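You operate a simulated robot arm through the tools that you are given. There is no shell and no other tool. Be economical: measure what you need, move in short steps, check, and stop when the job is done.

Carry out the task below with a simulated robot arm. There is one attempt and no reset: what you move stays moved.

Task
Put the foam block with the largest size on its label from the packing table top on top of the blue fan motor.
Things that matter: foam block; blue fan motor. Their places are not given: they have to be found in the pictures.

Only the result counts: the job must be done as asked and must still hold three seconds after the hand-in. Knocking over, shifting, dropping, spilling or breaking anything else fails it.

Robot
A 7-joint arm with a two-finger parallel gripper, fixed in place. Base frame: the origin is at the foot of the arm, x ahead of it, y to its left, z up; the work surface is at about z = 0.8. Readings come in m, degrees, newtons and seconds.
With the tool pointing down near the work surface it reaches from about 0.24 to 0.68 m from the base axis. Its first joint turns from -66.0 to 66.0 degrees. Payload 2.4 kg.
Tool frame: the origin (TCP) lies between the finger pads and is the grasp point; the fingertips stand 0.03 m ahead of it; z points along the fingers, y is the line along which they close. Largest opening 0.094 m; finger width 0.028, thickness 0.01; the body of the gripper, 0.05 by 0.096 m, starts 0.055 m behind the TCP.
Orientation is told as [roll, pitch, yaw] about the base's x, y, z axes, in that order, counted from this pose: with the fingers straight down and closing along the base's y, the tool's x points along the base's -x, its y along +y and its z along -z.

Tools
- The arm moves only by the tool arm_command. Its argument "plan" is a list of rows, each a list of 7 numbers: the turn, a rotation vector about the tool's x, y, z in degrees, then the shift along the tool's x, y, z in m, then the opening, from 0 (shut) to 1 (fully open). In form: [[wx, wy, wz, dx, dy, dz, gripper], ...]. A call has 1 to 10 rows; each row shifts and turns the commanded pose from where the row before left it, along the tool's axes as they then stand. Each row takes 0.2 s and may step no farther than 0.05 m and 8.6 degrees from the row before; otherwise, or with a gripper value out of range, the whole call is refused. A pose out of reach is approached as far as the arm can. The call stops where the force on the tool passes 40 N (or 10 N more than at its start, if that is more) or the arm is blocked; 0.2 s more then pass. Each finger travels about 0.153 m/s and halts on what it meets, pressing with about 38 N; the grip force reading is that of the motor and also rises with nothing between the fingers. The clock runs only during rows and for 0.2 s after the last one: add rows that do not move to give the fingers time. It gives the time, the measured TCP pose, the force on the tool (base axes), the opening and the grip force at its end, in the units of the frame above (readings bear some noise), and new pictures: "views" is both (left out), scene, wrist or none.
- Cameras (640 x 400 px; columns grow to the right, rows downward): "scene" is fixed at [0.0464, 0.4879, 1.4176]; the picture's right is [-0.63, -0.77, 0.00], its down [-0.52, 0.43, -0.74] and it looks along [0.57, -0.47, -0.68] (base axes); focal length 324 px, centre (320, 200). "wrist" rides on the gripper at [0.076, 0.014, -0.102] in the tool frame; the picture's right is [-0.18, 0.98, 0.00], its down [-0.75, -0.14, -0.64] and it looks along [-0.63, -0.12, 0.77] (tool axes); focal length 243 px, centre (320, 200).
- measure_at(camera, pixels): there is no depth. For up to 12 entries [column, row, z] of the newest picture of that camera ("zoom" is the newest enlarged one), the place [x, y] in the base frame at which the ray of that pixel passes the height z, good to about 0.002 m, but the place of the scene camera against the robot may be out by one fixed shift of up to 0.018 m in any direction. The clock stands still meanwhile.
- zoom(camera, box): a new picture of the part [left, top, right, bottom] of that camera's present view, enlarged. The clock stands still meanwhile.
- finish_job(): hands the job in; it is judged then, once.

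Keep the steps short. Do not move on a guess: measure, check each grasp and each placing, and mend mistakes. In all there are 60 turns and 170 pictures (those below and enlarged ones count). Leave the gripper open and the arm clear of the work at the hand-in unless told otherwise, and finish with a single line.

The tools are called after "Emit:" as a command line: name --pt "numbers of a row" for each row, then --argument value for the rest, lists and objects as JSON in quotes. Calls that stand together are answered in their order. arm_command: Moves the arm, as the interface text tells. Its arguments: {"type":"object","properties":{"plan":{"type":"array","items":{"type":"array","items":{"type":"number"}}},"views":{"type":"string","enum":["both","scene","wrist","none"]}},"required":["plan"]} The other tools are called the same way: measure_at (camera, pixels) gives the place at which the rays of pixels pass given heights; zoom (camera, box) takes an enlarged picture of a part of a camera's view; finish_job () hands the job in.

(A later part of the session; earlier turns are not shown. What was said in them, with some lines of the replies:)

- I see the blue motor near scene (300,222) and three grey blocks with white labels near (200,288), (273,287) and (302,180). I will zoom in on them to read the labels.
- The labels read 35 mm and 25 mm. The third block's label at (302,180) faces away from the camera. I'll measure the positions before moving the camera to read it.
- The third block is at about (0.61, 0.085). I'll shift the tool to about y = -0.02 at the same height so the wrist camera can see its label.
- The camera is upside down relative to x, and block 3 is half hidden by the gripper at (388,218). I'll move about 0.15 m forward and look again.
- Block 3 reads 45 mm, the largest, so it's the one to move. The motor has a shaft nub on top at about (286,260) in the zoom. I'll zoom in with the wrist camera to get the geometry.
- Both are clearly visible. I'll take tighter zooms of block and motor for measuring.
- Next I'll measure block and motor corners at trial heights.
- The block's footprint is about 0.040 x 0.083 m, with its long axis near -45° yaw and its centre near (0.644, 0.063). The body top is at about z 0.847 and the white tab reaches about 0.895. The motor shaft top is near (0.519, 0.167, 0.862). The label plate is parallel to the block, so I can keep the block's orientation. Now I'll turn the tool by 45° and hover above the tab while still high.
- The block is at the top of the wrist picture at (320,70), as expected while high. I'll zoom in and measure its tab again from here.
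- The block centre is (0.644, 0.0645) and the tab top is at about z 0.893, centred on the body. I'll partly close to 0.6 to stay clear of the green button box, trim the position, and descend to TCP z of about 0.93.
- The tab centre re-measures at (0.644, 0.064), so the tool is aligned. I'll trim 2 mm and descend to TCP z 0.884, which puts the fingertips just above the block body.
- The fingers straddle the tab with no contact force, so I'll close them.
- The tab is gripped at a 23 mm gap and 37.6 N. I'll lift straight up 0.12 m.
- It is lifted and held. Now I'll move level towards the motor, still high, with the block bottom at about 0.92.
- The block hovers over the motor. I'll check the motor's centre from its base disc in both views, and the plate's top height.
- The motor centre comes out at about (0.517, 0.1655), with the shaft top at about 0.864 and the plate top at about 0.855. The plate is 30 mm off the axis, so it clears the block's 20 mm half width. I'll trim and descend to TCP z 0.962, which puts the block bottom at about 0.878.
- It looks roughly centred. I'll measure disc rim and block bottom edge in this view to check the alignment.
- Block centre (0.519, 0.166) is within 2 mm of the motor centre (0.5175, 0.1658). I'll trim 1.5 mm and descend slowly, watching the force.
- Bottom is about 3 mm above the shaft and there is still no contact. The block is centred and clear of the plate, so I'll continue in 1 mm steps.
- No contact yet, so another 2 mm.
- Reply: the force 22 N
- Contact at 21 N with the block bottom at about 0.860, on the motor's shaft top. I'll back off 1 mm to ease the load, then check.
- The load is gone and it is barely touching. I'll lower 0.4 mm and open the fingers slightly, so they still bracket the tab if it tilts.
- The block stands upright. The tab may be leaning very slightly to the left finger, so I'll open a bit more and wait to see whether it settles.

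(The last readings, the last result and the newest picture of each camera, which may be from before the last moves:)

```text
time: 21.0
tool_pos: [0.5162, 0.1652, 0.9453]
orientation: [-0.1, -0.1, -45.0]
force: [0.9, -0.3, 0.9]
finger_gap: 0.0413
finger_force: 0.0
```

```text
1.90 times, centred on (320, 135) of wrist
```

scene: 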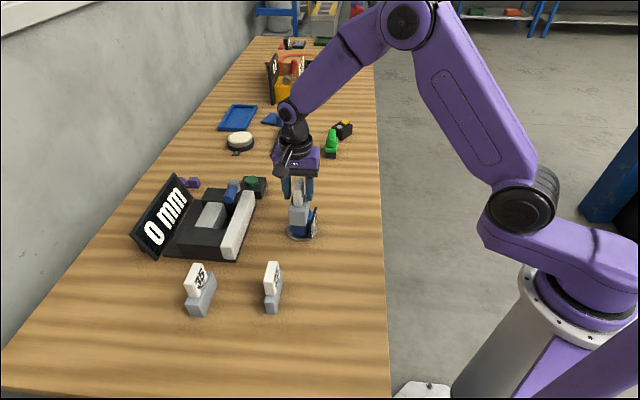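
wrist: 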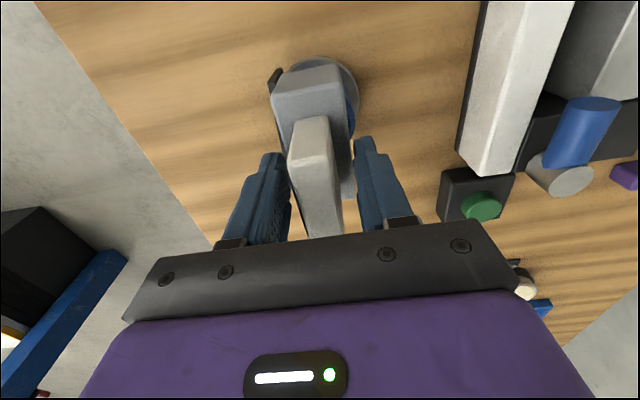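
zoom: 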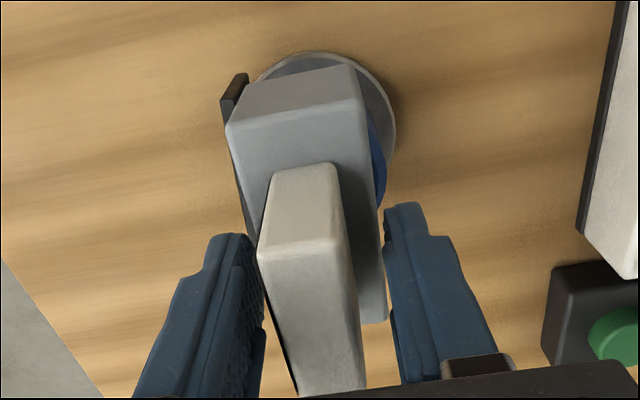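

The block did not move between the two pictures and stands free between the fingers. I'll open a little more and rise straight up.

Emit:
arm_command --pt "0 0 0 0 0 0 0.55" --pt "0 0 0 0 0 0 0.6" --pt "0 0 0 0 0 -0.01 0.6" --pt "0 0 0 0 0 -0.02 0.6" --pt "0 0 0 0 0 -0.03 0.6" --pt "0 0 0 0 0 -0.04 0.6" --pt "0 0 0 0 0 -0.03 0.8" --pt "0 0 0 0 0 0 1" --pt "0 0 0 0 0 0 1"

Emit:
zoom --camera "scene" --box '[260, 150, 350, 245]'

```text
time: 23.0
tool_pos: [0.5154, 0.1671, 1.0724]
orientation: [0.0, 0.1, -45.1]
force: [-0.9, 0.5, 0.3]
finger_gap: 0.094
finger_force: 0.0
```

scene: 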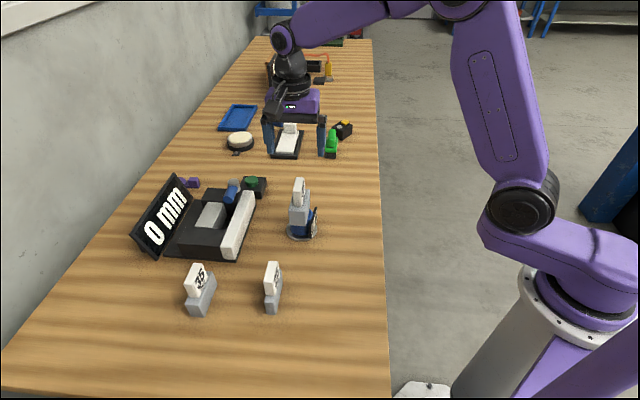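
wrist: 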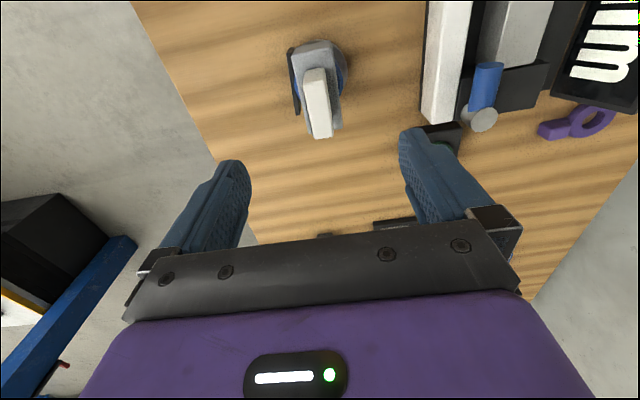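

```text
4.21 times, centred on (305, 198) of scene
```

zoom: 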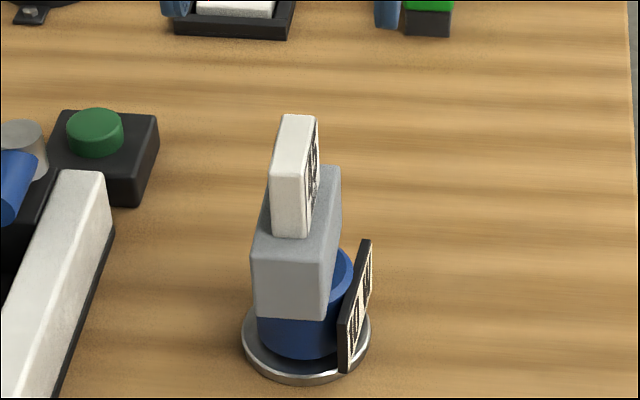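

The block stands on the motor and the arm is clear. I'll raise a little more, wait, and check that the block stays still.

Emit:
arm_command --pt "0 0 0 0 0 -0.03 1" --pt "0 0 0 0 0 -0.03 1" --pt "0 0 0 0 0 0 1" --pt "0 0 0 0 0 0 1" --pt "0 0 0 0 0 0 1" --pt "0 0 0 0 0 0 1" --pt "0 0 0 0 0 0 1" --pt "0 0 0 0 0 0 1" --pt "0 0 0 0 0 0 1" --pt "0 0 0 0 0 0 1"

Emit:
zoom --camera "scene" --box '[260, 150, 350, 245]'

```text
time: 25.2
tool_pos: [0.517, 0.1667, 1.1332]
orientation: [0.0, 0.0, -45.0]
force: [0.4, 0.0, 0.4]
finger_gap: 0.094
finger_force: 0.1
```

scene: 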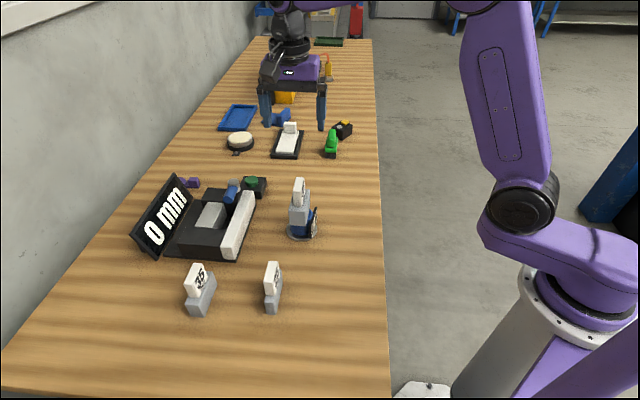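
wrist: 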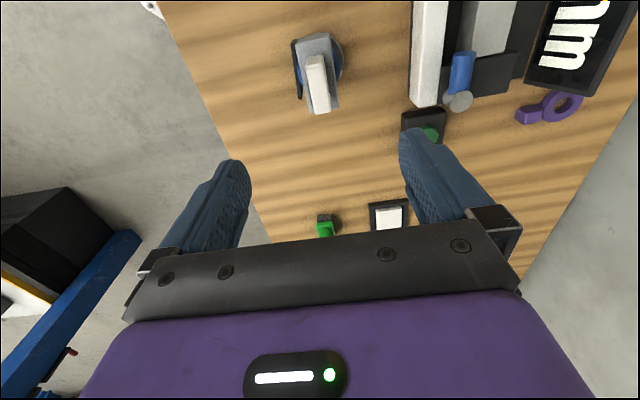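

```text
4.21 times, centred on (305, 198) of scene
```

zoom: 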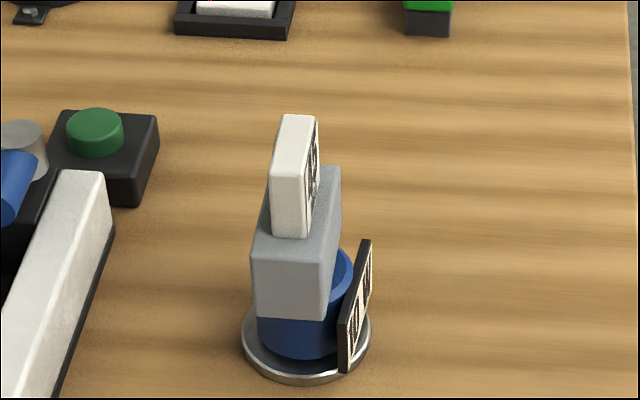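

The block has not moved in over 2 s, the gripper is open and the arm is clear, so I'm handing the job in.

Emit:
finish_job

```text
The job is handed in.
```

The 45 mm foam block, the largest of the three labelled blocks, now stands on top of the blue fan motor; it held still for over two seconds before hand-in, and nothing else was moved.
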